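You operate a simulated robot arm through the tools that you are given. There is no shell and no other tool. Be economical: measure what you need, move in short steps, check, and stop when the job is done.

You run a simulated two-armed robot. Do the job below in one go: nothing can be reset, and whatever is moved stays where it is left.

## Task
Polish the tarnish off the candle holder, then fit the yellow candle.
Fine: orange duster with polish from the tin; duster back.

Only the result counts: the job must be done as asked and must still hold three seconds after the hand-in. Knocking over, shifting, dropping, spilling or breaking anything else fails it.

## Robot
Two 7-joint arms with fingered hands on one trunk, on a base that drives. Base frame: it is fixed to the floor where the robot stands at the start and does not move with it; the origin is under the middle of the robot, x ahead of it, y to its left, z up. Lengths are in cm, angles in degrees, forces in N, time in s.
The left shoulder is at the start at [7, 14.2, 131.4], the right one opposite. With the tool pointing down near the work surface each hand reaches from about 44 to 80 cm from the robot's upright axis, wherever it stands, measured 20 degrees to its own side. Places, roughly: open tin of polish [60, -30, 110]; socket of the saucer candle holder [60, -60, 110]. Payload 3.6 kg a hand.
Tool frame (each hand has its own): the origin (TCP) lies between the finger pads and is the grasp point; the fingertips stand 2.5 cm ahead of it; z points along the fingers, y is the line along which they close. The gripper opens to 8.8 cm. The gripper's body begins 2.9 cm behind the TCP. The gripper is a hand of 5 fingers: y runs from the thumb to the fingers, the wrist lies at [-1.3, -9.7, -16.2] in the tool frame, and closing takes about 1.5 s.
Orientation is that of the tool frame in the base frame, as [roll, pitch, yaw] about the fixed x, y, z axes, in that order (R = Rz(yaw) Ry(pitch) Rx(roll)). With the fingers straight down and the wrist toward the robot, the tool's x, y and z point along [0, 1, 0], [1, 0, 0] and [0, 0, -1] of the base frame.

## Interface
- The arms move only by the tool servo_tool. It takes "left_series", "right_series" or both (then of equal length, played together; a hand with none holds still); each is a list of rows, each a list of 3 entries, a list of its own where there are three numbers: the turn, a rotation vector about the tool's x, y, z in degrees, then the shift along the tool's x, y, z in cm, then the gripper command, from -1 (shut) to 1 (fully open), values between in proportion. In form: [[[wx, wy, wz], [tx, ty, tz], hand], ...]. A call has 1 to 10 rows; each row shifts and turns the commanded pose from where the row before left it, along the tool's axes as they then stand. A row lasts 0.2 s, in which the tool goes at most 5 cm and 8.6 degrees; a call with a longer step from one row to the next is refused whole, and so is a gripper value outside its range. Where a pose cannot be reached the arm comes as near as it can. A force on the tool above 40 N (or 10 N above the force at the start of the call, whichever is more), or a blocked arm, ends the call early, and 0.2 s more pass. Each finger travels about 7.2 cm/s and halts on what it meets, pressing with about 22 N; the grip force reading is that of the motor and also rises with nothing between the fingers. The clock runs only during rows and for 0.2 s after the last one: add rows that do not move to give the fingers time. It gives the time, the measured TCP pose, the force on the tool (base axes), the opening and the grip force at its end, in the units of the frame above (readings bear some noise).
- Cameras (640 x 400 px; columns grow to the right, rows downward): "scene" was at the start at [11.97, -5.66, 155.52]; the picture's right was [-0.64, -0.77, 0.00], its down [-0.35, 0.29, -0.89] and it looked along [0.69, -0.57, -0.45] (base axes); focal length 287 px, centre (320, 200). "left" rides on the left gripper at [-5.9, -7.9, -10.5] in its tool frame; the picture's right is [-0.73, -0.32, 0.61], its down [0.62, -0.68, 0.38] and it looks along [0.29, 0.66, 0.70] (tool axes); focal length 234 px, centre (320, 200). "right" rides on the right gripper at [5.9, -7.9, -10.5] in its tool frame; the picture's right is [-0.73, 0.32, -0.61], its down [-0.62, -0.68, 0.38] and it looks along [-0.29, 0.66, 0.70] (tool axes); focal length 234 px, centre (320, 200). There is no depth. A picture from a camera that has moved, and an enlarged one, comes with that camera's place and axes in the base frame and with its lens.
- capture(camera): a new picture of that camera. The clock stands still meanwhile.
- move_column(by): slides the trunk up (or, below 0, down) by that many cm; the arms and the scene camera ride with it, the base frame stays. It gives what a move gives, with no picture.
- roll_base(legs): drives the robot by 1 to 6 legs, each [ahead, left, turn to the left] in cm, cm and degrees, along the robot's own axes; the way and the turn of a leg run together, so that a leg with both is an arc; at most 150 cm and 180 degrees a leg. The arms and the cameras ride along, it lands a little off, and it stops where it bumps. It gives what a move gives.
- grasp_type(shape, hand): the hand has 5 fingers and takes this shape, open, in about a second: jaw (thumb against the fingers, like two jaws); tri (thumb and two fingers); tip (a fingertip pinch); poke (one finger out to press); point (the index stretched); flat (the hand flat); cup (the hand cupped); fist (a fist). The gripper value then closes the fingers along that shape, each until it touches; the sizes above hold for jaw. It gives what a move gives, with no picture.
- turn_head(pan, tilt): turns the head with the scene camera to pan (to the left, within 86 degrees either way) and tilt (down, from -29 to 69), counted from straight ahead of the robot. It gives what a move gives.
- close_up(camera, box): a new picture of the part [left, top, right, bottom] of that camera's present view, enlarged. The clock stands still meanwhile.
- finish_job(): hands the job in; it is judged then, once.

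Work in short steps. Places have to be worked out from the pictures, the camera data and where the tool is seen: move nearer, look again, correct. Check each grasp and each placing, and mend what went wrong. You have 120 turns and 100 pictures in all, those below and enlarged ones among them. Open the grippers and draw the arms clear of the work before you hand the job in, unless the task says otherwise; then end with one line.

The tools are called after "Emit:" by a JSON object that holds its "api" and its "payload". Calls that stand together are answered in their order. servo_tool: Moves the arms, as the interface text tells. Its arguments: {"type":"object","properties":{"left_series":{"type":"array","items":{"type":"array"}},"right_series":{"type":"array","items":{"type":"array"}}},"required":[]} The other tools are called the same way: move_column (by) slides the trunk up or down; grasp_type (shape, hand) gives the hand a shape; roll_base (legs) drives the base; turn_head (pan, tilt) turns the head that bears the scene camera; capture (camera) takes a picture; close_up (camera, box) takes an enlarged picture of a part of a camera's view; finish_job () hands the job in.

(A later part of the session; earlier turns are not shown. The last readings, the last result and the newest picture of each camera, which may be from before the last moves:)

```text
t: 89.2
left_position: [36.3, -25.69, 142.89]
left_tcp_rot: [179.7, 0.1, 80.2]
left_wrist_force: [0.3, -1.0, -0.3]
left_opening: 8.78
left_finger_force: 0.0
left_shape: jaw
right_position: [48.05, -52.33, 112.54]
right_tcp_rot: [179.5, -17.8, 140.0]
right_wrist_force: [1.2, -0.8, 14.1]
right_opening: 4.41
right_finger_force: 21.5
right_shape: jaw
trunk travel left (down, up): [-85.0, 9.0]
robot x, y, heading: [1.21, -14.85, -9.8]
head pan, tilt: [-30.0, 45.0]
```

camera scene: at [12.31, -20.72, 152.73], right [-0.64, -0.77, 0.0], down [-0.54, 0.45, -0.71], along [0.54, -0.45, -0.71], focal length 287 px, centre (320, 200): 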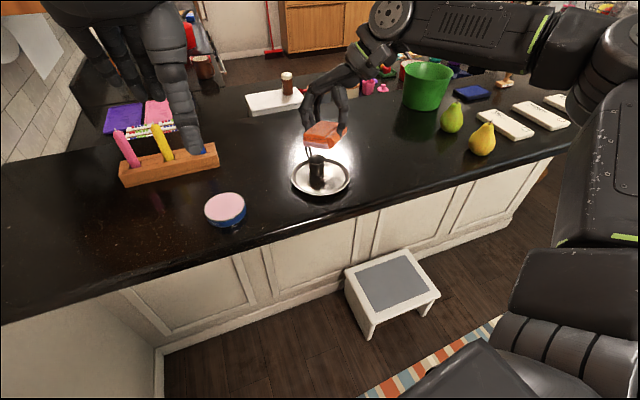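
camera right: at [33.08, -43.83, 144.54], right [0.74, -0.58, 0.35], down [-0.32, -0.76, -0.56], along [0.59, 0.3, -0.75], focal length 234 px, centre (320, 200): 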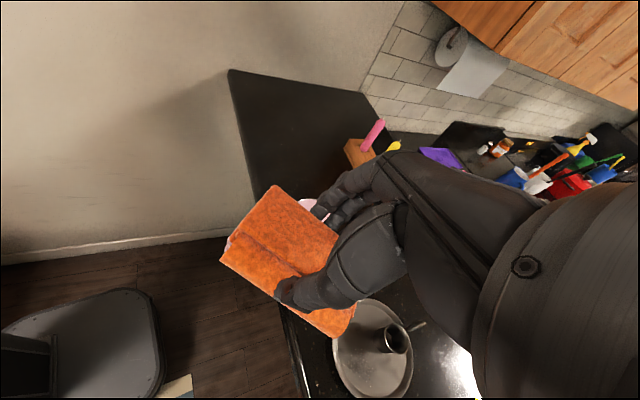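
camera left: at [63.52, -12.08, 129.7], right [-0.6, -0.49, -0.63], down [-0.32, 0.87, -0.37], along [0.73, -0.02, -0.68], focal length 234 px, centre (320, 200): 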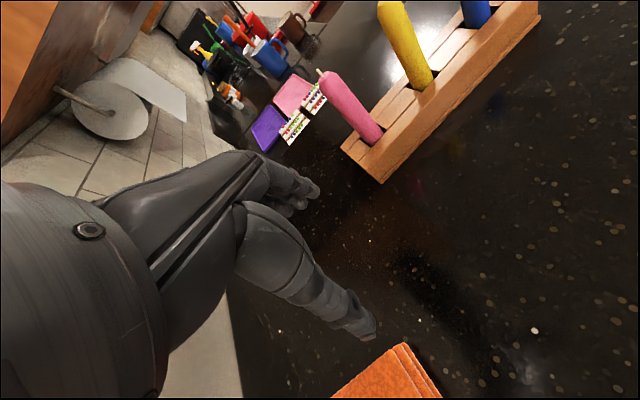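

Emit:
{"api": "servo_tool", "payload": {"right_series": [[[0, 0, 0], [0.03, 0, -0.1], -1], [[0, 0, 0], [-0.22, -0.66, -0.07], -1], [[0, 0, 0], [-0.22, -0.66, -0.07], -1], [[0, 0, 0], [-0.22, -0.66, -0.07], -1], [[0, 0, 0], [0.22, 0.66, 0.07], -1], [[0, 0, 0], [0.22, 0.66, 0.07], -1], [[0, 0, 0], [0.22, 0.66, 0.07], -1], [[0, 0, 0], [0.22, 0.66, 0.07], -1], [[0, 0, 0], [0.22, 0.66, 0.07], -1], [[0, 0, 0], [0.22, 0.66, 0.07], -1]]}}

Emit:
{"api": "servo_tool", "payload": {"right_series": [[[0, 0, 0], [0.67, -0.25, 0.22], -1], [[0, 0, 0], [-0.22, -0.66, -0.07], -1], [[0, 0, 0], [-0.22, -0.66, -0.07], -1], [[0, 0, 0], [-0.22, -0.66, -0.07], -1], [[0, 0, 0], [-0.22, -0.66, -0.07], -1], [[0, 0, 0], [-0.22, -0.66, -0.07], -1], [[0, 0, 0], [-0.22, -0.66, -0.07], -1], [[0, 0, 0], [0.22, 0.66, 0.07], -1], [[0, 0, 0], [0.22, 0.66, 0.07], -1], [[0, 0, 0], [0.22, 0.66, 0.07], -1]]}}

Emit:
{"api": "servo_tool", "payload": {"right_series": [[[0, 0, 0], [0.67, -0.25, 0.22], -1], [[0, 0, 0], [-0.22, -0.66, -0.07], -1], [[0, 0, 0], [-0.22, -0.66, -0.07], -1], [[0, 0, 0], [0.22, 0.66, 0.07], -1], [[0, 0, 0], [0.22, 0.66, 0.07], -1], [[0, 0, 0], [0.22, 0.66, 0.07], -1], [[0, 0, 0], [0.22, 0.66, 0.07], -1], [[0, 0, 0], [-0.22, -0.66, -0.07], -1], [[0, 0, 0], [-0.22, -0.66, -0.07], -1]]}}

Emit:
{"api": "servo_tool", "payload": {"right_series": [[[0, 0, 0], [0.3, 0, -0.9], -1], [[0, 0, 0], [0.6, 0, -1.9], -1], [[0, 0, 0], [0.6, 0, -1.9], -1], [[0, 0, 0], [0.6, 0, -1.9], -1], [[0, 0, 0], [0.6, 0, -1.9], -1], [[0, 0, 0], [2.6, 0.5, -1.9], -1], [[0, 0, 0], [2.6, 1, -1.9], -1], [[0, 0, 0], [2.6, 1, -1.9], -1], [[0, 0, 0], [2.6, 1, -1.9], -1], [[0, 0, 0], [2.6, 1, -0.9], -1]]}}

Emit:
{"api": "close_up", "payload": {"camera": "scene", "box": [272, 140, 368, 204]}}

Emit:
{"api": "close_up", "payload": {"camera": "right", "box": [260, 250, 460, 400]}}

```text
t: 91.4
left_position: [36.36, -25.82, 142.88]
left_tcp_rot: [179.8, 0.1, 80.2]
left_wrist_force: [-0.4, -0.1, -0.2]
left_opening: 8.81
left_finger_force: 0.0
left_shape: jaw
right_position: [48.78, -50.51, 112.55]
right_tcp_rot: [179.5, -18.1, 140.2]
right_wrist_force: [-1.1, -3.4, 7.3]
right_opening: 4.39
right_finger_force: 22.0
right_shape: jaw
trunk travel left (down, up): [-85.0, 9.0]
robot x, y, heading: [1.36, -14.86, -9.9]
head pan, tilt: [-30.0, 45.0]
```

```text
t: 93.6
left_position: [36.28, -25.81, 142.8]
left_tcp_rot: [180.0, 0.1, 80.2]
left_wrist_force: [-0.6, -0.1, -1.1]
left_opening: 8.76
left_finger_force: 0.0
left_shape: jaw
right_position: [47.36, -52.18, 112.48]
right_tcp_rot: [179.6, -18.0, 140.1]
right_wrist_force: [0.2, -2.2, 4.9]
right_opening: 4.4
right_finger_force: 22.5
right_shape: jaw
trunk travel left (down, up): [-85.0, 9.0]
robot x, y, heading: [1.32, -14.95, -9.6]
head pan, tilt: [-30.0, 45.0]
```

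```text
t: 95.6
left_position: [36.41, -25.8, 142.82]
left_tcp_rot: [179.9, 0.1, 80.2]
left_wrist_force: [0.1, 0.0, 0.8]
left_opening: 8.79
left_finger_force: 0.0
left_shape: jaw
right_position: [46.72, -51.83, 112.65]
right_tcp_rot: [179.6, -18.0, 140.2]
right_wrist_force: [0.2, 2.4, 3.7]
right_opening: 4.36
right_finger_force: 22.4
right_shape: jaw
trunk travel left (down, up): [-85.0, 9.0]
robot x, y, heading: [1.16, -14.8, -9.7]
head pan, tilt: [-30.0, 45.0]
```

```text
t: 97.8
left_position: [36.39, -25.79, 142.96]
left_tcp_rot: [179.9, 0.1, 80.3]
left_wrist_force: [0.3, 0.4, 0.2]
left_opening: 8.79
left_finger_force: 0.0
left_shape: jaw
right_position: [42.06, -42.08, 133.64]
right_tcp_rot: [179.6, -18.0, 140.0]
right_wrist_force: [0.4, -0.1, -0.4]
right_opening: 4.41
right_finger_force: 22.3
right_shape: jaw
trunk travel left (down, up): [-85.0, 9.0]
robot x, y, heading: [1.19, -14.82, -9.5]
head pan, tilt: [-30.0, 45.0]
```

```text
6.25 times, centred on (320, 172) of scene
camera zoom: at [12.24, -20.6, 152.74], right [-0.64, -0.77, 0.0], down [-0.54, 0.45, -0.71], along [0.54, -0.45, -0.71], focal length 1794 px, centre (320, 375)
```

zoom: 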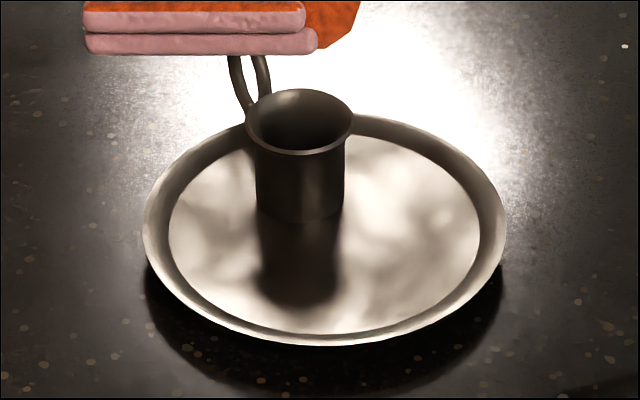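

```text
2.67 times, centred on (360, 325) of right
camera zoom: at [35.27, -46.73, 145.24], right [0.88, -0.32, 0.36], down [-0.07, -0.82, -0.56], along [0.47, 0.47, -0.75], focal length 624 px, centre (213, -133)
```

zoom: 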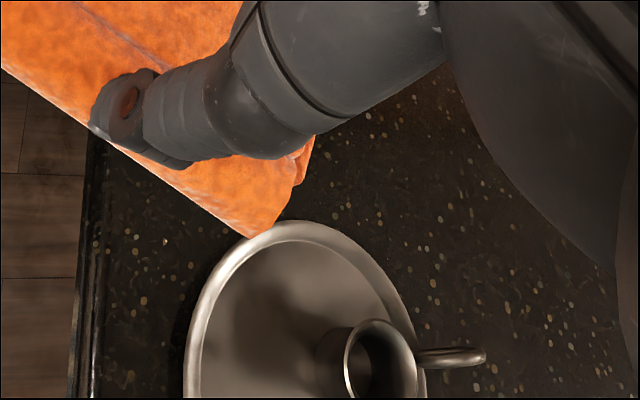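

It is nearly gone. I look more closely at where the patch was.

Emit:
{"api": "close_up", "payload": {"camera": "scene", "box": [306, 164, 354, 196]}}

Emit:
{"api": "servo_tool", "payload": {"right_series": [[[0, 0, 0], [0, -3, 0], -1], [[0, 0, 0], [0, -3, 0], -1], [[0, 0, 0], [1, -3, 0], -1]]}}

Emit:
{"api": "close_up", "payload": {"camera": "right", "box": [260, 200, 580, 400]}}

```text
12.50 times, centred on (330, 180) of scene
camera zoom: at [12.24, -20.6, 152.74], right [-0.64, -0.77, 0.0], down [-0.54, 0.45, -0.71], along [0.54, -0.45, -0.71], focal length 3589 px, centre (195, 450)
```

zoom: 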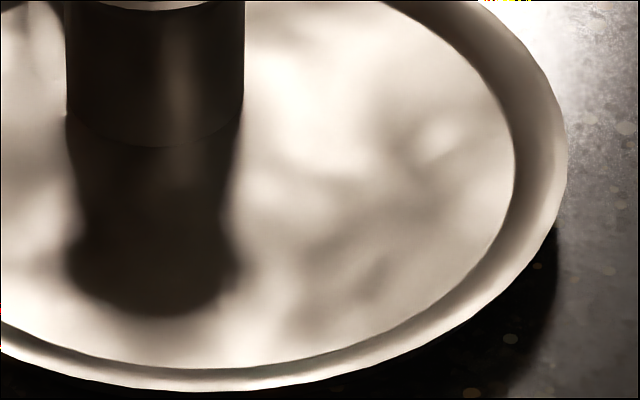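

```text
t: 98.6
left_position: [36.35, -25.95, 142.79]
left_tcp_rot: [179.9, -0.1, 80.2]
left_wrist_force: [-0.8, -0.1, -0.1]
left_opening: 8.78
left_finger_force: 0.0
left_shape: jaw
right_position: [35.46, -48.58, 133.71]
right_tcp_rot: [179.6, -18.0, 140.1]
right_wrist_force: [0.1, -0.7, -0.4]
right_opening: 4.4
right_finger_force: 21.9
right_shape: jaw
trunk travel left (down, up): [-85.0, 9.0]
robot x, y, heading: [1.36, -14.73, -9.5]
head pan, tilt: [-30.0, 45.0]
```

```text
2.00 times, centred on (420, 300) of right
camera zoom: at [28.72, -53.21, 145.38], right [0.88, -0.32, 0.36], down [-0.07, -0.82, -0.56], along [0.47, 0.47, -0.75], focal length 468 px, centre (120, 0)
```

zoom: 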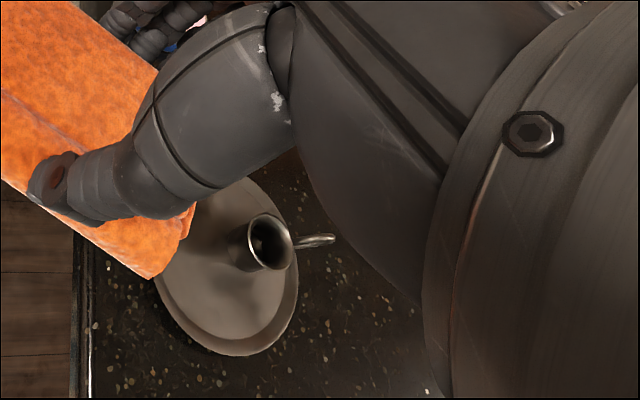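

Emit:
{"api": "close_up", "payload": {"camera": "right", "box": [325, 285, 421, 381]}}

```text
4.17 times, centred on (373, 333) of right
camera zoom: at [28.72, -53.21, 145.38], right [0.88, -0.32, 0.36], down [-0.07, -0.82, -0.56], along [0.47, 0.47, -0.75], focal length 976 px, centre (99, -354)
```

zoom: 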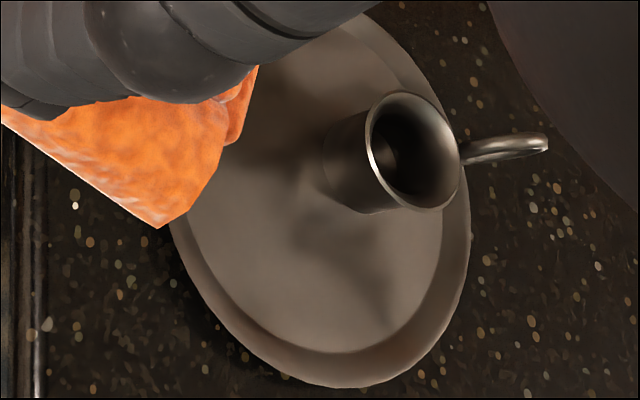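

From here the plate looks smooth where the patch was, with perhaps a faint streak nearest me at about (48,-54.6). I make one more firm pass there to be sure.

Emit:
{"api": "servo_tool", "payload": {"right_series": [[[0, 0, 0], [-2.16, 0.97, -0.7], -1], [[0, 0, 0], [-2.16, 0.97, -0.7], -1], [[0, 0, 0], [-2.16, 0.97, -0.7], -1], [[0, 0, 0], [-2.16, 0.97, -0.7], -1], [[0, 0, 0], [-2.16, 0.97, -0.7], -1], [[0, 0, 0], [0, 0, 0], -1]]}}

Emit:
{"api": "servo_tool", "payload": {"right_series": [[[0, 0, 0], [-0.62, 0, 1.9], -1], [[0, 0, 0], [-0.62, 0, 1.9], -1], [[0, 0, 0], [-0.62, 0, 1.9], -1], [[0, 0, 0], [-0.62, 0, 1.9], -1], [[0, 0, 0], [-0.62, 0, 1.9], -1], [[0, 0, 0], [-0.62, 0, 1.9], -1], [[0, 0, 0], [-0.62, 0, 1.9], -1], [[0, 0, 0], [-0.62, 0, 1.9], -1], [[0, 0, 0], [-0.62, 0, 1.9], -1], [[0, 0, 0], [0, 0, 0], -1]]}}

```text
t: 100.0
left_position: [36.41, -25.83, 142.84]
left_tcp_rot: [179.9, 0.0, 80.2]
left_wrist_force: [0.6, 0.7, 0.4]
left_opening: 8.79
left_finger_force: 0.1
left_shape: jaw
right_position: [47.46, -52.19, 133.81]
right_tcp_rot: [179.6, -18.0, 140.0]
right_wrist_force: [0.1, -0.9, 0.1]
right_opening: 4.39
right_finger_force: 22.0
right_shape: jaw
trunk travel left (down, up): [-85.0, 9.0]
robot x, y, heading: [0.98, -14.51, -9.7]
head pan, tilt: [-30.0, 45.0]
```

```text
t: 102.2
left_position: [36.37, -25.8, 142.76]
left_tcp_rot: [179.9, 0.0, 80.3]
left_wrist_force: [-1.1, 0.5, 0.3]
left_opening: 8.77
left_finger_force: 0.0
left_shape: jaw
right_position: [47.53, -52.16, 115.68]
right_tcp_rot: [179.6, -18.0, 140.0]
right_wrist_force: [0.2, -0.8, -0.6]
right_opening: 4.39
right_finger_force: 22.1
right_shape: jaw
trunk travel left (down, up): [-85.0, 9.0]
robot x, y, heading: [0.75, -15.09, -9.6]
head pan, tilt: [-30.0, 45.0]
```

Emit:
{"api": "servo_tool", "payload": {"right_series": [[[0, 0, 0], [-0.2, 0, 0.6], -1], [[0, 0, 0], [-0.2, 0, 0.6], -1], [[0, 0, 0], [-0.2, 0, 0.6], -1], [[0, 0, 0], [-0.15, 0, 0.5], -1], [[0, 0, 0], [-0.1, 0, 0.35], -1], [[0, 0, 0], [-0.08, 0, 0.25], -1], [[0, 0, 0], [-0.07, 0, 0.2], -1], [[0, 0, 0], [0, 0, 0], -1]]}}

Emit:
{"api": "servo_tool", "payload": {"right_series": [[[0, 0, 0], [-0.22, -0.66, -0.07], -1], [[0, 0, 0], [-0.22, -0.66, -0.07], -1], [[0, 0, 0], [-0.22, -0.66, -0.07], -1], [[0, 0, 0], [0.22, 0.66, 0.07], -1], [[0, 0, 0], [0.22, 0.66, 0.07], -1], [[0, 0, 0], [0.22, 0.66, 0.07], -1], [[0, 0, 0], [0.22, 0.66, 0.07], -1], [[0, 0, 0], [0.22, 0.66, 0.07], -1], [[0, 0, 0], [0.22, 0.66, 0.07], -1], [[0, 0, 0], [0.5, -0.18, 0.16], -1]]}}

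Emit:
{"api": "servo_tool", "payload": {"right_series": [[[0, 0, 0], [0.5, -0.18, 0.16], -1], [[0, 0, 0], [-0.22, -0.66, -0.07], -1], [[0, 0, 0], [-0.22, -0.66, -0.07], -1], [[0, 0, 0], [-0.22, -0.66, -0.07], -1], [[0, 0, 0], [-0.22, -0.66, -0.07], -1], [[0, 0, 0], [-0.22, -0.66, -0.07], -1], [[0, 0, 0], [0.4, -0.18, 0.13], -1], [[0, 0, 0], [0.22, 0.66, 0.07], -1], [[0, 0, 0], [0.22, 0.66, 0.07], -1], [[0, 0, 0], [0.22, 0.66, 0.07], -1]]}}

Emit:
{"api": "servo_tool", "payload": {"right_series": [[[0, 0, 0], [0.3, 0, -0.9], -1], [[0, 0, 0], [0.6, 0, -1.9], -1], [[0, 0, 0], [0.6, 0, -1.9], -1], [[0, 0, 0], [0.6, 0, -1.9], -1], [[0, 0, 0], [0.6, 0, -1.9], -1], [[0, 0, 0], [2.6, 0.5, -1.9], -1], [[0, 0, 0], [2.6, 1, -1.9], -1], [[0, 0, 0], [3.4, 2, -1.9], -1], [[0, 0, 0], [3.4, 2, -1.9], -1], [[0, 0, 0], [3.4, 2, -0.9], -1]]}}

Emit:
{"api": "close_up", "payload": {"camera": "scene", "box": [272, 140, 368, 204]}}

```text
t: 104.0
left_position: [36.37, -25.77, 142.89]
left_tcp_rot: [179.9, 0.2, 80.2]
left_wrist_force: [-0.1, -0.8, -0.1]
left_opening: 8.76
left_finger_force: 0.0
left_shape: jaw
right_position: [47.55, -52.22, 112.56]
right_tcp_rot: [179.5, -18.0, 140.1]
right_wrist_force: [-0.1, 0.4, 3.9]
right_opening: 4.38
right_finger_force: 22.0
right_shape: jaw
trunk travel left (down, up): [-85.0, 9.0]
robot x, y, heading: [1.37, -14.83, -9.6]
head pan, tilt: [-30.0, 45.0]
```

```text
t: 106.2
left_position: [36.5, -25.89, 142.78]
left_tcp_rot: [179.8, 0.0, 80.2]
left_wrist_force: [0.3, 0.1, 0.2]
left_opening: 8.78
left_finger_force: 0.0
left_shape: jaw
right_position: [47.72, -49.94, 112.62]
right_tcp_rot: [179.6, -18.0, 140.0]
right_wrist_force: [1.0, -0.4, 2.3]
right_opening: 4.41
right_finger_force: 22.1
right_shape: jaw
trunk travel left (down, up): [-85.0, 9.0]
robot x, y, heading: [1.11, -15.15, -9.6]
head pan, tilt: [-30.0, 45.0]
```

```text
t: 108.4
left_position: [36.43, -25.92, 142.79]
left_tcp_rot: [179.8, 0.0, 80.2]
left_wrist_force: [0.3, -0.8, 0.4]
left_opening: 8.77
left_finger_force: 0.1
left_shape: jaw
right_position: [46.35, -50.94, 112.49]
right_tcp_rot: [179.7, -18.0, 140.0]
right_wrist_force: [0.1, -1.6, 2.5]
right_opening: 4.41
right_finger_force: 22.1
right_shape: jaw
trunk travel left (down, up): [-85.0, 9.0]
robot x, y, heading: [1.04, -14.06, -9.7]
head pan, tilt: [-30.0, 45.0]
```

```text
t: 110.6
left_position: [36.37, -25.73, 142.86]
left_tcp_rot: [179.9, 0.1, 80.2]
left_wrist_force: [0.1, 0.4, -0.3]
left_opening: 8.79
left_finger_force: 0.1
left_shape: jaw
right_position: [41.8, -37.4, 134.45]
right_tcp_rot: [179.7, -18.0, 140.0]
right_wrist_force: [-0.3, 0.1, -0.3]
right_opening: 4.38
right_finger_force: 22.0
right_shape: jaw
trunk travel left (down, up): [-85.0, 9.0]
robot x, y, heading: [0.96, -15.07, -9.9]
head pan, tilt: [-30.0, 45.0]
```

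```text
6.25 times, centred on (320, 172) of scene
camera zoom: at [12.26, -20.56, 152.74], right [-0.64, -0.77, 0.0], down [-0.54, 0.45, -0.71], along [0.54, -0.45, -0.71], focal length 1794 px, centre (320, 375)
```

zoom: 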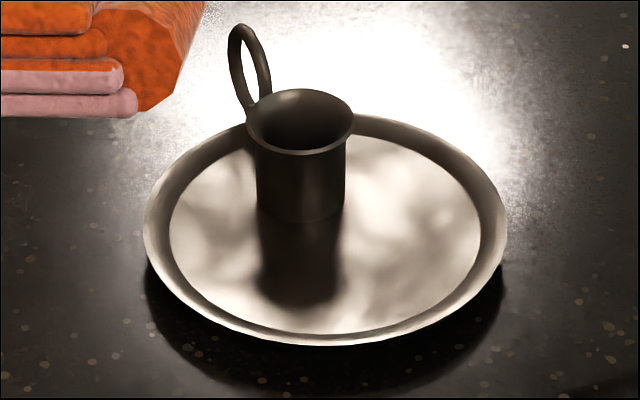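

Emit:
{"api": "close_up", "payload": {"camera": "scene", "box": [306, 164, 354, 196]}}

```text
12.50 times, centred on (330, 180) of scene
camera zoom: at [12.26, -20.56, 152.74], right [-0.64, -0.77, 0.0], down [-0.54, 0.45, -0.71], along [0.54, -0.45, -0.71], focal length 3589 px, centre (195, 450)
```

zoom: 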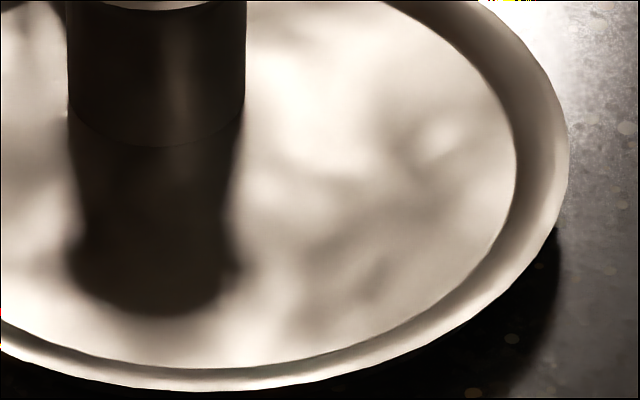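

The plate's remaining mottling is unchanged by wiping, so it is reflection. I check once from the hand camera for anything hidden in the socket's reflection.

Emit:
{"api": "capture", "payload": {"camera": "right"}}

```text
37 pictures are left
camera right: at [34.93, -41.96, 146.09], right [0.88, -0.32, 0.36], down [-0.07, -0.82, -0.56], along [0.47, 0.47, -0.75], focal length 234 px, centre (320, 200)
```

right: 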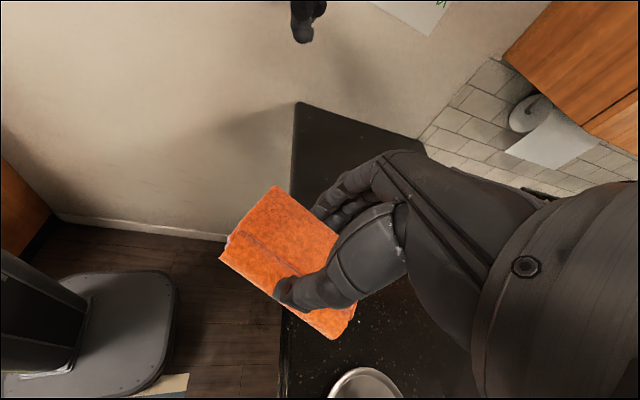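

The holder is out of this view. I move right, away from the left hand, undo the tilt and turn back toward yaw 70, which also gives the old view of the plate.

Emit:
{"api": "servo_tool", "payload": {"right_series": [[[0, 0, 0], [-2.5, -1.1, -0.8], -1], [[0, 0, 0], [-2.5, -1.1, -0.8], -1], [[0, 0, 0], [-2.5, -1.1, -0.8], -1], [[0, 0, 0], [-2.5, -1.1, -0.8], -1], [[0, 0, 0], [-2.5, -1.1, -0.8], -1], [[0, -3.6, 0], [0, 0, 0], -1], [[0, -3.6, 0], [0, 0, 0], -1], [[0, -3.6, 0], [0, 0, 0], -1], [[0, -3.6, 0], [0, 0, 0], -1], [[0, -3.6, 0], [0, 0, 0], -1]]}}

Emit:
{"api": "servo_tool", "payload": {"right_series": [[[0, 0, 7], [0, 0, 0], -1], [[0, 0, 7], [0, 0, 0], -1], [[0, 0, 7], [0, 0, 0], -1], [[0, 0, 7], [0, 0, 0], -1], [[0, 0, 7], [0, 0, 0], -1], [[0, 0, 7], [0, 0, 0], -1], [[0, 0, 7], [0, 0, 0], -1], [[0, 0, 7], [0, 0, 0], -1], [[0, 0, 7], [0, 0, 0], -1], [[0, 0, 7], [0, 0, 0], -1]]}}

Emit:
{"api": "servo_tool", "payload": {"right_series": [[[0, 0, 0], [2, -2.5, 0], -1], [[0, 0, 0], [2, -2.5, 0], -1], [[0, 0, 0], [2, -2.5, 0], -1], [[0, 0, 0], [1, -2.5, 0], -1]]}}

Emit:
{"api": "capture", "payload": {"camera": "right"}}

```text
t: 112.8
left_position: [36.39, -25.8, 142.8]
left_tcp_rot: [179.9, 0.1, 80.1]
left_wrist_force: [0.0, -1.0, -0.2]
left_opening: 8.79
left_finger_force: 0.1
left_shape: jaw
right_position: [48.43, -50.17, 134.32]
right_tcp_rot: [179.7, 0.1, 140.0]
right_wrist_force: [0.0, -0.5, -0.7]
right_opening: 4.38
right_finger_force: 21.9
right_shape: jaw
trunk travel left (down, up): [-85.0, 9.0]
robot x, y, heading: [1.16, -14.92, -10.0]
head pan, tilt: [-30.0, 45.0]
```

```text
t: 115.0
left_position: [36.49, -25.85, 142.89]
left_tcp_rot: [180.0, 0.1, 80.2]
left_wrist_force: [-0.2, 0.0, 0.3]
left_opening: 8.8
left_finger_force: 0.0
left_shape: jaw
right_position: [48.47, -50.33, 134.29]
right_tcp_rot: [179.8, -0.3, 69.8]
right_wrist_force: [0.1, 0.3, 0.0]
right_opening: 4.38
right_finger_force: 21.9
right_shape: jaw
trunk travel left (down, up): [-85.0, 9.0]
robot x, y, heading: [1.28, -14.58, -9.8]
head pan, tilt: [-30.0, 45.0]
```

```text
t: 116.0
left_position: [36.37, -25.88, 142.97]
left_tcp_rot: [179.8, 0.1, 80.2]
left_wrist_force: [0.8, -0.3, 0.8]
left_opening: 8.76
left_finger_force: 0.0
left_shape: jaw
right_position: [41.35, -40.29, 134.34]
right_tcp_rot: [179.8, -0.5, 69.9]
right_wrist_force: [0.2, -0.5, 0.2]
right_opening: 4.4
right_finger_force: 22.2
right_shape: jaw
trunk travel left (down, up): [-85.0, 9.0]
robot x, y, heading: [1.48, -14.99, -9.9]
head pan, tilt: [-30.0, 45.0]
```

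```text
36 pictures are left
camera right: at [35.98, -32.05, 144.73], right [0.05, -0.8, 0.6], down [-0.85, -0.35, -0.39], along [0.52, -0.49, -0.7], focal length 234 px, centre (320, 200)
```

right: 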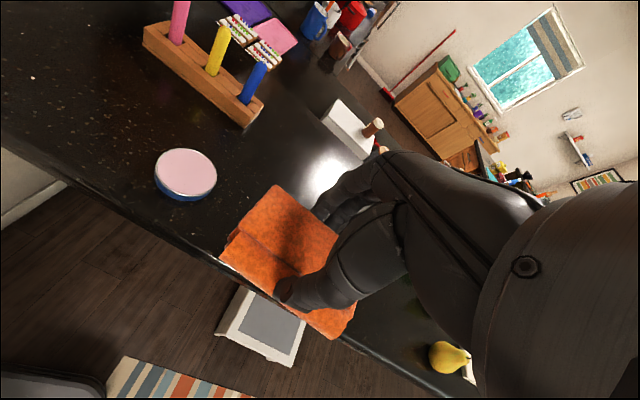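

The holder is hidden behind the hand here, so I will check from another base place. I drive back toward the duster's spot by going left 12 and then turning left 40.

Emit:
{"api": "roll_base", "payload": {"legs": [[0, 12, 0], [0, 0, 20], [0, 0, 20]]}}

Emit:
{"api": "turn_head", "payload": {"pan": -60, "tilt": 40}}

Emit:
{"api": "capture", "payload": {"camera": "scene"}}

```text
t: 119.4
left_position: [37.52, 11.05, 142.75]
left_tcp_rot: [179.9, 0.1, 120.0]
left_wrist_force: [0.0, -0.4, 0.1]
left_opening: 8.79
left_finger_force: 0.0
left_shape: jaw
right_position: [50.61, 3.11, 134.24]
right_tcp_rot: [179.9, -0.4, 109.7]
right_wrist_force: [-0.9, 0.3, -0.5]
right_opening: 4.39
right_finger_force: 22.0
right_shape: jaw
trunk travel left (down, up): [-85.0, 9.0]
robot x, y, heading: [3.55, -3.02, 30.1]
head pan, tilt: [-30.0, 45.0]
```

```text
t: 120.3
left_position: [37.42, 11.12, 142.83]
left_tcp_rot: [179.9, 0.1, 120.0]
left_wrist_force: [-0.4, -0.2, 0.5]
left_opening: 8.77
left_finger_force: 0.1
left_shape: jaw
right_position: [50.55, 3.18, 134.2]
right_tcp_rot: [179.9, -0.2, 109.7]
right_wrist_force: [-0.3, 0.0, -0.1]
right_opening: 4.37
right_finger_force: 21.8
right_shape: jaw
trunk travel left (down, up): [-85.0, 9.0]
robot x, y, heading: [3.39, -2.66, 29.6]
head pan, tilt: [-60.0, 40.0]
```

```text
35 pictures are left
camera scene: at [14.9, -4.49, 153.45], right [-0.5, -0.87, 0.0], down [-0.56, 0.32, -0.77], along [0.66, -0.38, -0.64], focal length 287 px, centre (320, 200)
```

scene: 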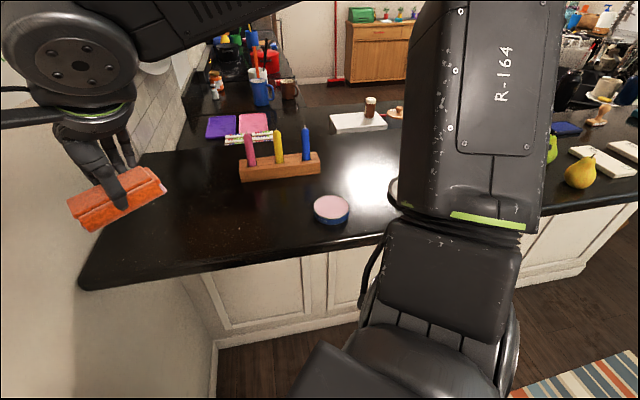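

My forearm hides the holder here, so I'll check it later. Now I turn the tool to yaw 70 and carry the duster over its original place.

Emit:
{"api": "servo_tool", "payload": {"right_series": [[[0, 0, 0], [-0.5, 2.5, 0], -1], [[0, 0, 0], [-0.5, 2.5, 0], -1], [[0, 0, 6.6], [0, 0, 0], -1], [[0, 0, 6.6], [0, 0, 0], -1], [[0, 0, 6.6], [0, 0, 0], -1], [[0, 0, 6.6], [0, 0, 0], -1], [[0, 0, 6.6], [0, 0, 0], -1], [[0, 0, 6.7], [0, 0, 0], -1]]}}

Emit:
{"api": "turn_head", "payload": {"pan": -20, "tilt": 45}}

```text
t: 122.1
left_position: [37.36, 11.01, 142.9]
left_tcp_rot: [179.9, 0.0, 120.1]
left_wrist_force: [-0.1, 0.6, 0.6]
left_opening: 8.79
left_finger_force: 0.1
left_shape: jaw
right_position: [56.26, 0.88, 132.73]
right_tcp_rot: [-179.9, -0.7, 70.2]
right_wrist_force: [-0.4, -0.4, 0.1]
right_opening: 4.41
right_finger_force: 22.0
right_shape: jaw
right hand out of reach, approached as far as the arm can: row 7, 8
trunk travel left (down, up): [-85.0, 9.0]
robot x, y, heading: [3.35, -3.14, 30.0]
head pan, tilt: [-60.0, 40.0]
```

```text
t: 123.2
left_position: [37.42, 10.98, 142.81]
left_tcp_rot: [180.0, 0.1, 120.0]
left_wrist_force: [-0.2, 0.0, 0.3]
left_opening: 8.77
left_finger_force: 0.0
left_shape: jaw
right_position: [56.26, 0.91, 132.76]
right_tcp_rot: [-179.8, -0.7, 70.3]
right_wrist_force: [-0.4, -0.2, -0.2]
right_opening: 4.38
right_finger_force: 22.2
right_shape: jaw
trunk travel left (down, up): [-85.0, 9.0]
robot x, y, heading: [3.41, -2.75, 29.8]
head pan, tilt: [-20.0, 45.0]
```

Emit:
{"api": "servo_tool", "payload": {"right_series": [[[0, 0, 0], [0.5, 2.1, 0.5], -1], [[0, 0, 0], [0.5, 2.1, 1], -1], [[0, 0, 0], [0.6, 2.1, 1.5], -1], [[0, 0, 0], [0.6, 2.1, 1.5], -1], [[0, 0, 0], [0.6, 2.1, 1.5], -1], [[0, 0, 0], [0.7, 1.9, 1.5], -1], [[0, 0, 0], [0, 0, 1.5], -1], [[0, 0, 0], [0, 0, 1.5], -1], [[0, 0, 0], [0, 0, 0], -1]]}}

Emit:
{"api": "capture", "payload": {"camera": "scene"}}

```text
t: 125.2
left_position: [37.53, 11.02, 142.9]
left_tcp_rot: [179.9, 0.0, 120.0]
left_wrist_force: [0.2, 0.3, 0.4]
left_opening: 8.76
left_finger_force: 0.1
left_shape: jaw
right_position: [69.12, 0.16, 122.18]
right_tcp_rot: [-179.9, -0.3, 70.0]
right_wrist_force: [0.6, 0.1, 0.0]
right_opening: 4.38
right_finger_force: 21.8
right_shape: jaw
trunk travel left (down, up): [-85.0, 9.0]
robot x, y, heading: [3.36, -2.92, 29.8]
head pan, tilt: [-20.0, 45.0]
```

```text
34 pictures are left
camera scene: at [15.6, 1.14, 152.72], right [0.17, -0.98, 0.0], down [-0.7, -0.12, -0.71], along [0.7, 0.12, -0.71], focal length 287 px, centre (320, 200)
```

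scene: 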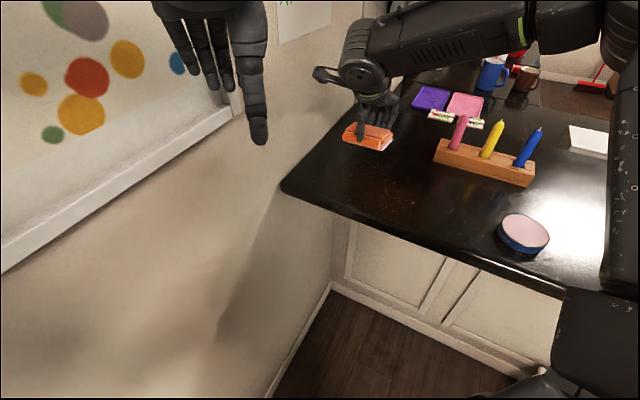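

The hand is over the original spot. I lower slowly until the duster touches down.

Emit:
{"api": "servo_tool", "payload": {"right_series": [[[0, 0, 0], [0, 0, 1.5], -1], [[0, 0, 0], [0, 0, 1.5], -1], [[0, 0, 0], [0, 0, 1.5], -1], [[0, 0, 0], [0, 0, 1.5], -1], [[0, 0, 0], [0, 0, 1.5], -1], [[0, 0, 0], [0, 0, 1.5], -1], [[0, 0, 0], [0, 0, 1], -1], [[0, 0, 0], [0, 0, 0.6], -1], [[0, 0, 0], [0, 0, 0.3], -1], [[0, 0, 0], [0, 0, 0], -1]]}}

Emit:
{"api": "servo_tool", "payload": {"right_series": [[[0, 0, 0], [0, 0, 0.2], -1], [[0, 0, 0], [0, 0, 0.15], -1], [[0, 0, 0], [0, 0, 0], -1]]}}

Emit:
{"api": "close_up", "payload": {"camera": "scene", "box": [310, 120, 430, 210]}}

```text
t: 127.4
left_position: [37.44, 11.02, 142.81]
left_tcp_rot: [180.0, 0.0, 120.0]
left_wrist_force: [-0.7, 0.2, 0.6]
left_opening: 8.81
left_finger_force: 0.0
left_shape: jaw
right_position: [69.05, 0.06, 111.31]
right_tcp_rot: [-179.8, -0.4, 70.1]
right_wrist_force: [0.2, -0.4, -1.8]
right_opening: 4.37
right_finger_force: 22.2
right_shape: jaw
trunk travel left (down, up): [-85.0, 9.0]
robot x, y, heading: [3.28, -2.81, 29.9]
head pan, tilt: [-20.0, 45.0]
```

```text
t: 128.2
left_position: [37.37, 10.94, 142.84]
left_tcp_rot: [180.0, 0.0, 120.0]
left_wrist_force: [0.0, 0.2, -0.1]
left_opening: 8.77
left_finger_force: 0.1
left_shape: jaw
right_position: [69.09, 0.19, 111.12]
right_tcp_rot: [-179.9, -0.3, 70.0]
right_wrist_force: [0.5, -0.1, 1.0]
right_opening: 4.38
right_finger_force: 21.8
right_shape: jaw
trunk travel left (down, up): [-85.0, 9.0]
robot x, y, heading: [3.64, -2.99, 29.6]
head pan, tilt: [-20.0, 45.0]
```

```text
4.44 times, centred on (370, 165) of scene
camera zoom: at [15.54, 1.12, 152.73], right [0.17, -0.98, 0.0], down [-0.7, -0.12, -0.71], along [0.7, 0.12, -0.71], focal length 1276 px, centre (98, 356)
```

zoom: 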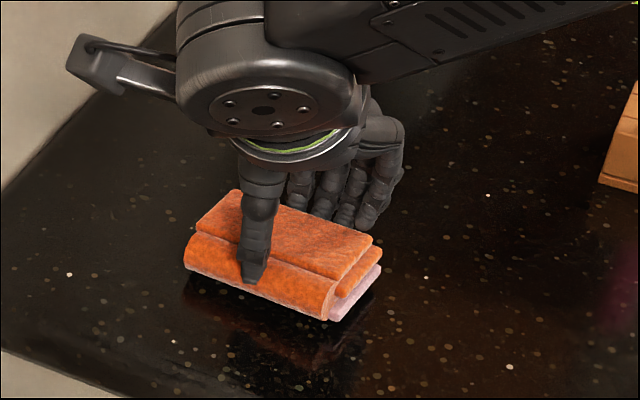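

It is about 0.8 cm left of the original spot. I correct that and settle it down.

Emit:
{"api": "servo_tool", "payload": {"right_series": [[[0, 0, 0], [-0.4, 0, -0.2], -1], [[0, 0, 0], [-0.4, 0, 0], -1], [[0, 0, 0], [0, 0, 0.3], -1], [[0, 0, 0], [0, 0, 0.2], -1], [[0, 0, 0], [0, 0, 0], -1]]}}

Emit:
{"api": "servo_tool", "payload": {"right_series": [[[0, 0, 0], [0, 0, 0.15], -1], [[0, 0, 0], [0, 0, 0.15], -1], [[0, 0, 0], [0, 0, 0], -1]]}}

```text
t: 129.4
left_position: [37.43, 10.98, 142.8]
left_tcp_rot: [179.9, 0.0, 120.0]
left_wrist_force: [-0.8, 0.2, -0.2]
left_opening: 8.76
left_finger_force: 0.1
left_shape: jaw
right_position: [68.72, -0.62, 110.74]
right_tcp_rot: [-179.8, -0.5, 70.0]
right_wrist_force: [-0.3, -1.1, 2.4]
right_opening: 4.39
right_finger_force: 22.0
right_shape: jaw
trunk travel left (down, up): [-85.0, 9.0]
robot x, y, heading: [3.29, -3.03, 30.0]
head pan, tilt: [-20.0, 45.0]
```

```text
t: 130.2
left_position: [37.18, 10.91, 142.85]
left_tcp_rot: [179.8, 0.1, 120.1]
left_wrist_force: [-0.6, 0.0, -0.8]
left_opening: 8.76
left_finger_force: 0.1
left_shape: jaw
right_position: [68.68, -0.61, 110.56]
right_tcp_rot: [179.9, -0.6, 70.0]
right_wrist_force: [2.6, -2.7, 15.1]
right_opening: 4.41
right_finger_force: 21.7
right_shape: jaw
trunk travel left (down, up): [-85.0, 9.0]
robot x, y, heading: [3.43, -2.98, 29.8]
head pan, tilt: [-20.0, 45.0]
```

It touches down with 15 N. I ease off, open the hand and rise straight up.

Emit:
{"api": "servo_tool", "payload": {"right_series": [[[0, 0, 0], [0, 0, -0.15], -1], [[0, 0, 0], [0, 0, 0], 0.3], [[0, 0, 0], [0, 0, 0], 1], [[0, 0, 0], [0, 0, 0], 1], [[0, 0, 0], [0, 0, 0], 1], [[0, 0, 0], [0, 0, 0], 1], [[0, 0, 0], [0, 0, 0], 1], [[0, 0, 0], [0, 0, -0.5], 1], [[0, 0, 0], [0, 0, -1], 1], [[0, 0, 0], [0, 0, -1], 1]]}}

Emit:
{"api": "servo_tool", "payload": {"right_series": [[[0, 0, 0], [0, 0, -2], 1], [[0, 0, 0], [0, 0, -2], 1], [[0, 0, 0], [0, 0, -2], 1], [[0, 0, 0], [0, 0, -2], 1], [[0, 0, 0], [0, -0.5, -2], 1], [[0, 0, 0], [0, -1, -2], 1], [[0, 0, 0], [0, -1, -2], 1], [[0, 0, 0], [0, -1, -2], 1], [[0, 0, 0], [0, -2, -2], 1], [[0, 0, 0], [0, -2, -2], 1]]}}

Emit:
{"api": "capture", "payload": {"camera": "scene"}}

```text
t: 132.4
left_position: [37.35, 11.01, 142.89]
left_tcp_rot: [179.8, 0.0, 120.0]
left_wrist_force: [-0.1, -0.3, -0.5]
left_opening: 8.79
left_finger_force: 0.1
left_shape: jaw
right_position: [68.76, -0.59, 113.1]
right_tcp_rot: [-179.9, -0.3, 70.0]
right_wrist_force: [0.4, 0.3, -0.6]
right_opening: 8.75
right_finger_force: 0.0
right_shape: jaw
trunk travel left (down, up): [-85.0, 9.0]
robot x, y, heading: [3.27, -2.74, 29.9]
head pan, tilt: [-20.0, 45.0]
```

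```text
t: 134.6
left_position: [37.32, 11.16, 142.8]
left_tcp_rot: [179.8, 0.2, 119.9]
left_wrist_force: [-0.5, 0.2, 0.1]
left_opening: 8.78
left_finger_force: 0.1
left_shape: jaw
right_position: [61.73, 1.75, 133.04]
right_tcp_rot: [180.0, -0.6, 70.2]
right_wrist_force: [0.0, 0.0, 0.2]
right_opening: 8.75
right_finger_force: 0.1
right_shape: jaw
trunk travel left (down, up): [-85.0, 9.0]
robot x, y, heading: [3.14, -3.13, 30.0]
head pan, tilt: [-20.0, 45.0]
```

```text
32 pictures are left
camera scene: at [15.44, 1.15, 152.74], right [0.17, -0.98, 0.0], down [-0.7, -0.12, -0.71], along [0.7, 0.12, -0.71], focal length 287 px, centre (320, 200)
```

scene: 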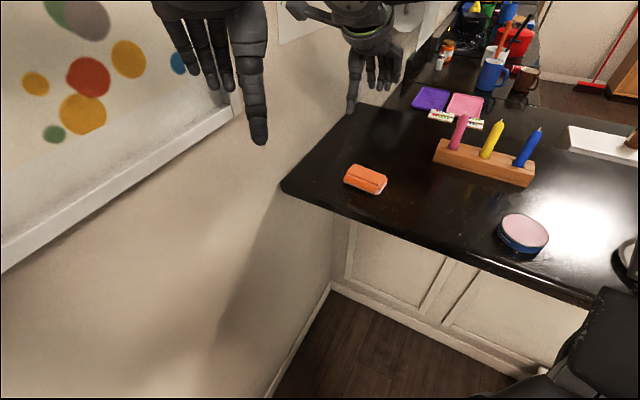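

The duster lies exactly where it was at the start, by the same pixel in the same view. Now for the candle: I turn right and move so the yellow candle, near (77,-28.5), is about 22° to my right.

Emit:
{"api": "roll_base", "payload": {"legs": [[0, 0, -25], [7, -6, 0]]}}

Emit:
{"api": "turn_head", "payload": {"pan": -35, "tilt": 45}}

Emit:
{"api": "capture", "payload": {"camera": "scene"}}

Emit:
{"api": "capture", "payload": {"camera": "right"}}

```text
t: 137.0
left_position: [47.22, -9.48, 143.05]
left_tcp_rot: [179.6, 0.2, 95.1]
left_wrist_force: [0.1, 0.6, -0.4]
left_opening: 8.81
left_finger_force: 0.1
left_shape: jaw
right_position: [65.35, -28.15, 133.33]
right_tcp_rot: [179.8, -0.7, 45.5]
right_wrist_force: [-0.6, 0.4, -0.1]
right_opening: 8.77
right_finger_force: 0.0
right_shape: jaw
trunk travel left (down, up): [-85.0, 9.0]
robot x, y, heading: [11.36, -8.25, 5.0]
head pan, tilt: [-20.0, 45.0]
```

```text
t: 137.8
left_position: [47.76, -9.97, 142.87]
left_tcp_rot: [179.9, 0.0, 95.1]
left_wrist_force: [-0.3, 0.4, -0.2]
left_opening: 8.79
left_finger_force: 0.0
left_shape: jaw
right_position: [66.08, -28.68, 132.99]
right_tcp_rot: [-179.8, -0.6, 45.4]
right_wrist_force: [0.5, 0.1, -0.1]
right_opening: 8.79
right_finger_force: 0.1
right_shape: jaw
trunk travel left (down, up): [-85.0, 9.0]
robot x, y, heading: [10.86, -8.36, 5.1]
head pan, tilt: [-35.0, 45.0]
```

```text
31 pictures are left
camera scene: at [22.88, -11.78, 152.71], right [-0.5, -0.87, 0.0], down [-0.61, 0.35, -0.71], along [0.61, -0.35, -0.71], focal length 287 px, centre (320, 200)
```

scene: 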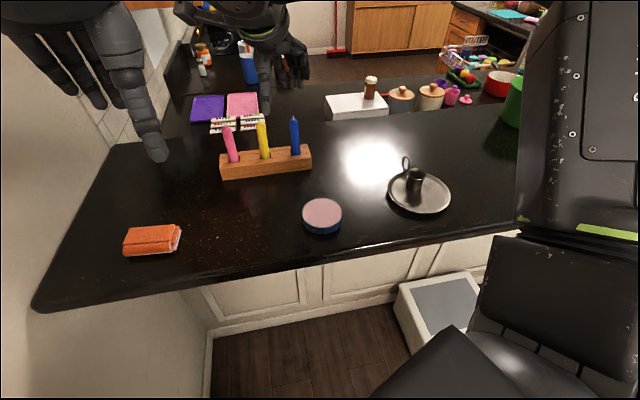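

```text
30 pictures are left
camera right: at [64.51, -19.02, 143.48], right [-0.28, -0.75, 0.6], down [-0.92, 0.04, -0.39], along [0.27, -0.66, -0.7], focal length 234 px, centre (320, 200)
```

right: 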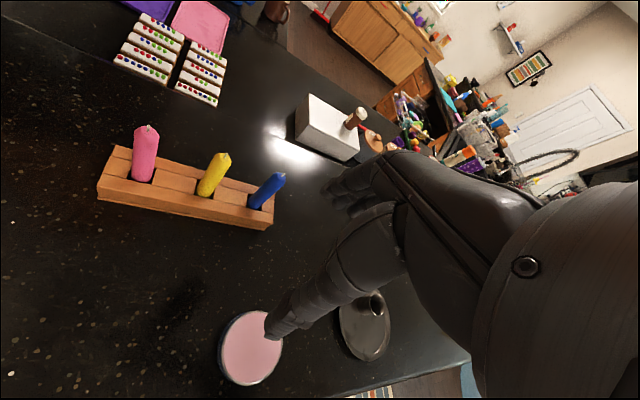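

The scene camera now sees the holder from a fresh angle, so I check the plate, and the candle rack as well.

Emit:
{"api": "close_up", "payload": {"camera": "scene", "box": [378, 150, 458, 218]}}

Emit:
{"api": "close_up", "payload": {"camera": "scene", "box": [210, 105, 322, 185]}}

```text
5.88 times, centred on (418, 184) of scene
camera zoom: at [22.88, -11.78, 152.71], right [-0.5, -0.87, 0.0], down [-0.61, 0.35, -0.71], along [0.61, -0.35, -0.71], focal length 1689 px, centre (-256, 294)
```

zoom: 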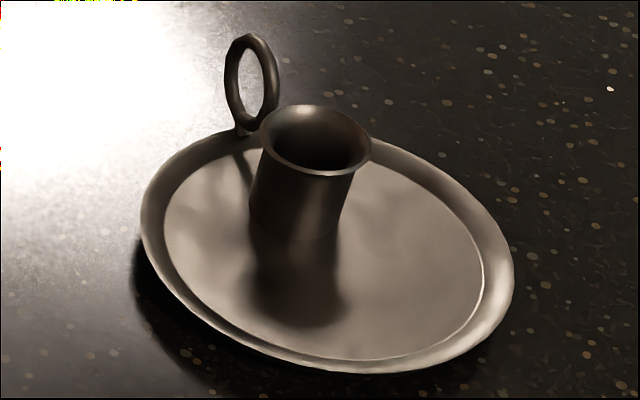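

```text
5.00 times, centred on (266, 145) of scene
camera zoom: at [22.88, -11.78, 152.71], right [-0.5, -0.87, 0.0], down [-0.61, 0.35, -0.71], along [0.61, -0.35, -0.71], focal length 1436 px, centre (590, 475)
```

zoom: 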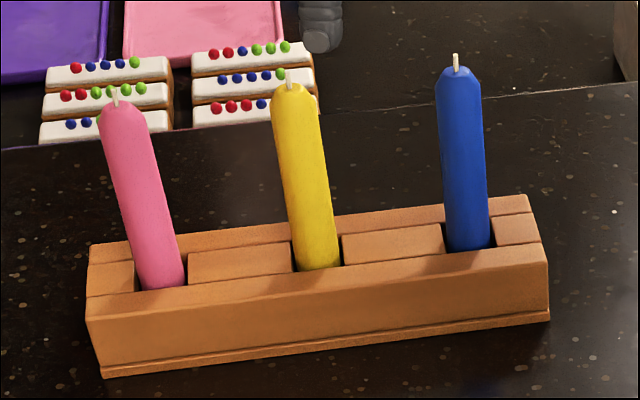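

The plate is clean from this angle too, with no tarnish left. The yellow candle stands upright at about (77.9,-28.4) with its top at z≈120. I bring the open hand above it at yaw 70.

Emit:
{"api": "servo_tool", "payload": {"right_series": [[[0, 0, -6.15], [0, 0, 0], 1], [[0, 0, -6.15], [0, 0, 0], 1], [[0, 0, -6.15], [0, 0, 0], 1], [[0, 0, -6.15], [0, 0, 0], 1], [[0, 0, 0], [0.87, 2.2, 0], 1], [[0, 0, 0], [0.87, 2.2, 0], 1], [[0, 0, 0], [0.87, 2.2, 0], 1], [[0, 0, 0], [0.87, 2.2, 0], 1], [[0, 0, 0], [0.87, 2.2, 0], 1], [[0, 0, 0], [0, 0, 0], 1]]}}

Emit:
{"api": "capture", "payload": {"camera": "right"}}

Emit:
{"api": "capture", "payload": {"camera": "scene"}}

```text
t: 139.9
left_position: [47.69, -9.84, 142.81]
left_tcp_rot: [179.8, 0.0, 95.1]
left_wrist_force: [0.1, -0.3, 0.0]
left_opening: 8.78
left_finger_force: 0.0
left_shape: jaw
right_position: [77.63, -28.28, 133.23]
right_tcp_rot: [179.7, -0.6, 70.1]
right_wrist_force: [-0.7, -0.1, 0.0]
right_opening: 8.77
right_finger_force: 0.1
right_shape: jaw
trunk travel left (down, up): [-85.0, 9.0]
robot x, y, heading: [10.57, -8.29, 5.2]
head pan, tilt: [-35.0, 45.0]
```

```text
27 pictures are left
camera right: at [72.3, -20.13, 143.62], right [0.05, -0.8, 0.6], down [-0.85, -0.35, -0.39], along [0.52, -0.49, -0.7], focal length 234 px, centre (320, 200)
```

right: 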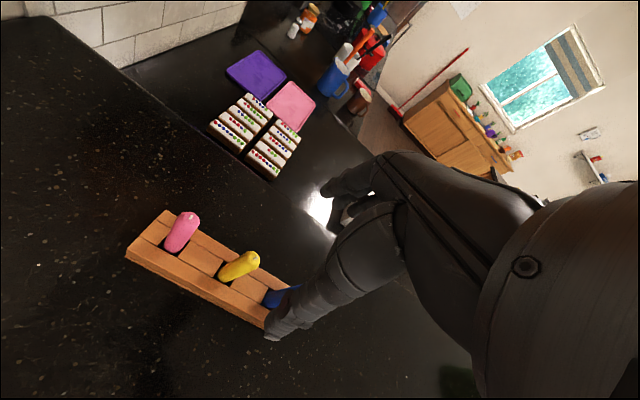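

```text
26 pictures are left
camera scene: at [22.71, -11.71, 152.73], right [-0.5, -0.87, 0.0], down [-0.61, 0.35, -0.71], along [0.61, -0.35, -0.71], focal length 287 px, centre (320, 200)
```

scene: 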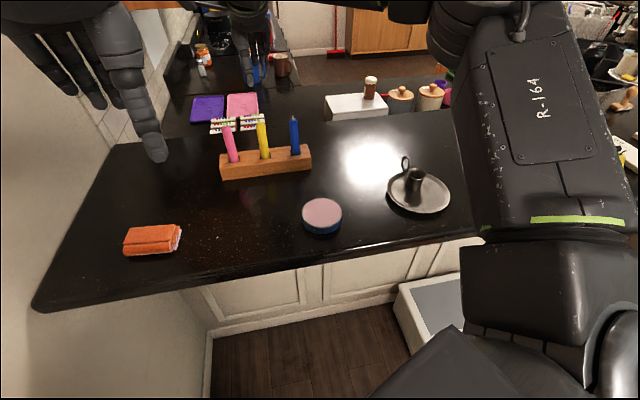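

Triangulating both views puts the candle at about (79.5,-28.9) with its top at z≈119. I correct 2 cm forward and descend to just above it.

Emit:
{"api": "servo_tool", "payload": {"right_series": [[[0, 0, 0], [0.03, 0.7, 0], 1], [[0, 0, 0], [0.03, 0.7, 0], 1], [[0, 0, 0], [0.03, 0.6, 0], 1], [[0, 0, 0], [0, 0, 1.8], 1], [[0, 0, 0], [0, 0, 1.8], 1], [[0, 0, 0], [0, 0, 1.8], 1], [[0, 0, 0], [0, 0, 1.8], 1], [[0, 0, 0], [0, 0, 0.8], 1], [[0, 0, 0], [0, 0, 0], 1]]}}

Emit:
{"api": "capture", "payload": {"camera": "right"}}

Emit:
{"api": "close_up", "payload": {"camera": "scene", "box": [202, 75, 330, 185]}}

```text
t: 141.9
left_position: [47.79, -10.0, 142.92]
left_tcp_rot: [179.9, 0.1, 95.1]
left_wrist_force: [-0.5, 0.5, -0.2]
left_opening: 8.77
left_finger_force: 0.0
left_shape: jaw
right_position: [79.64, -28.75, 125.07]
right_tcp_rot: [179.9, -0.6, 70.1]
right_wrist_force: [-0.6, -0.4, -0.2]
right_opening: 8.75
right_finger_force: 0.1
right_shape: jaw
trunk travel left (down, up): [-85.0, 9.0]
robot x, y, heading: [10.86, -8.38, 5.2]
head pan, tilt: [-35.0, 45.0]
```

```text
25 pictures are left
camera right: at [74.28, -20.68, 135.54], right [0.05, -0.8, 0.6], down [-0.85, -0.35, -0.39], along [0.52, -0.49, -0.7], focal length 234 px, centre (320, 200)
```

right: 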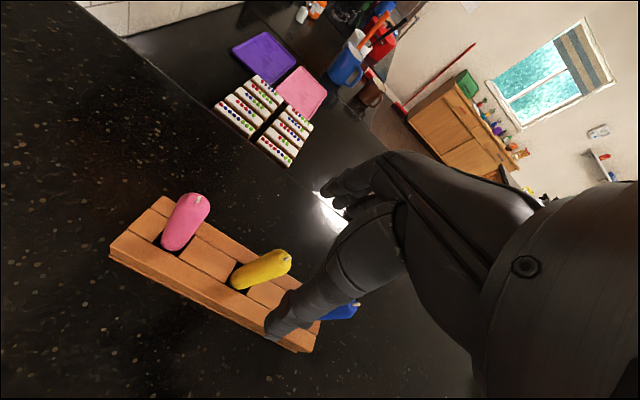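

```text
3.64 times, centred on (266, 130) of scene
camera zoom: at [22.76, -11.7, 152.73], right [-0.5, -0.87, 0.0], down [-0.61, 0.35, -0.71], along [0.61, -0.35, -0.71], focal length 1044 px, centre (516, 454)
```

zoom: 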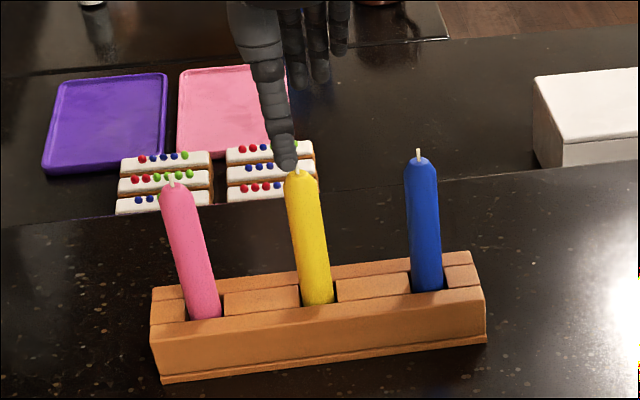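

The tool axis lines up with the candle within half a centimetre. I descend to TCP z≈116.2 and close partway, to check the centring before gripping.

Emit:
{"api": "servo_tool", "payload": {"right_series": [[[0, 0, 0], [0, 0, 1.2], 1], [[0, 0, 0], [0, 0, 1.2], 1], [[0, 0, 0], [0, 0, 1.2], 1], [[0, 0, 0], [0, 0, 1.2], 1], [[0, 0, 0], [0, 0, 1.2], 1], [[0, 0, 0], [0, 0, 1.2], 1], [[0, 0, 0], [0, 0, 1], 1], [[0, 0, 0], [0, 0, 0.6], 1], [[0, 0, 0], [0, 0, 0], 1]]}}

Emit:
{"api": "servo_tool", "payload": {"right_series": [[[0, 0, 0], [0, 0, 0], 0.5], [[0, 0, 0], [0, 0, 0], 0], [[0, 0, 0], [0, 0, 0], -0.1], [[0, 0, 0], [0, 0, 0], -0.1], [[0, 0, 0], [0, 0, 0], -0.1], [[0, 0, 0], [0, 0, 0], -0.1]]}}

Emit:
{"api": "close_up", "payload": {"camera": "right", "box": [200, 140, 440, 360]}}

Emit:
{"api": "close_up", "payload": {"camera": "scene", "box": [202, 75, 330, 185]}}

```text
t: 143.9
left_position: [47.67, -9.79, 142.88]
left_tcp_rot: [179.9, 0.1, 95.0]
left_wrist_force: [-0.1, 0.7, -0.3]
left_opening: 8.76
left_finger_force: 0.1
left_shape: jaw
right_position: [79.72, -28.6, 116.33]
right_tcp_rot: [179.8, -0.6, 69.9]
right_wrist_force: [0.5, 1.3, 0.4]
right_opening: 8.8
right_finger_force: 0.1
right_shape: jaw
trunk travel left (down, up): [-85.0, 9.0]
robot x, y, heading: [11.05, -8.37, 4.9]
head pan, tilt: [-35.0, 45.0]
```

```text
t: 145.3
left_position: [47.72, -9.82, 142.85]
left_tcp_rot: [179.9, 0.2, 95.1]
left_wrist_force: [0.2, -0.5, 0.6]
left_opening: 8.77
left_finger_force: 0.1
left_shape: jaw
right_position: [79.71, -28.58, 116.47]
right_tcp_rot: [179.9, -0.7, 70.1]
right_wrist_force: [1.2, 0.2, 0.4]
right_opening: 4.03
right_finger_force: 0.0
right_shape: jaw
trunk travel left (down, up): [-85.0, 9.0]
robot x, y, heading: [10.78, -8.3, 5.1]
head pan, tilt: [-35.0, 45.0]
```

```text
1.82 times, centred on (320, 250) of right
camera zoom: at [74.32, -20.54, 126.8], right [0.05, -0.8, 0.6], down [-0.85, -0.35, -0.39], along [0.52, -0.49, -0.7], focal length 426 px, centre (320, 109)
```

zoom: 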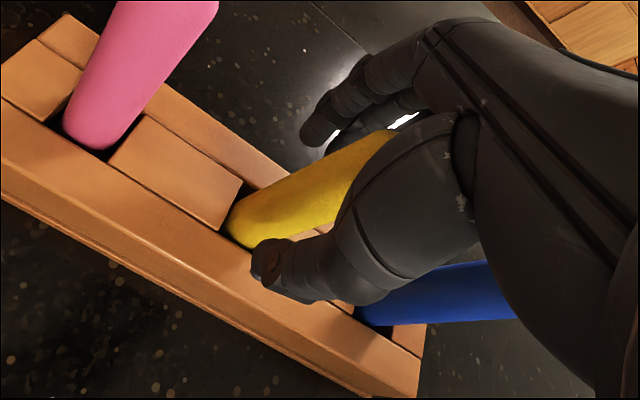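

```text
3.64 times, centred on (266, 130) of scene
camera zoom: at [22.78, -11.7, 152.73], right [-0.5, -0.87, 0.0], down [-0.61, 0.35, -0.71], along [0.61, -0.35, -0.71], focal length 1044 px, centre (516, 454)
```

zoom: 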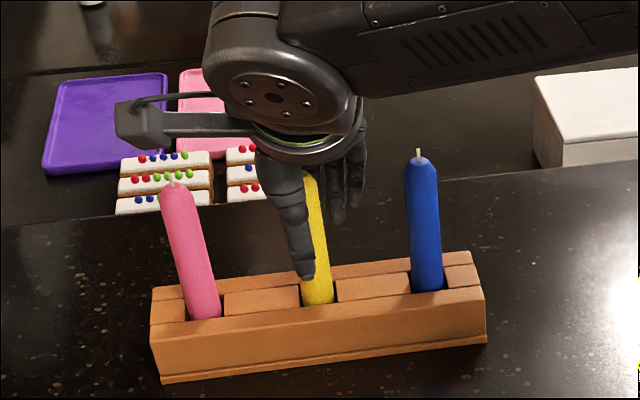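

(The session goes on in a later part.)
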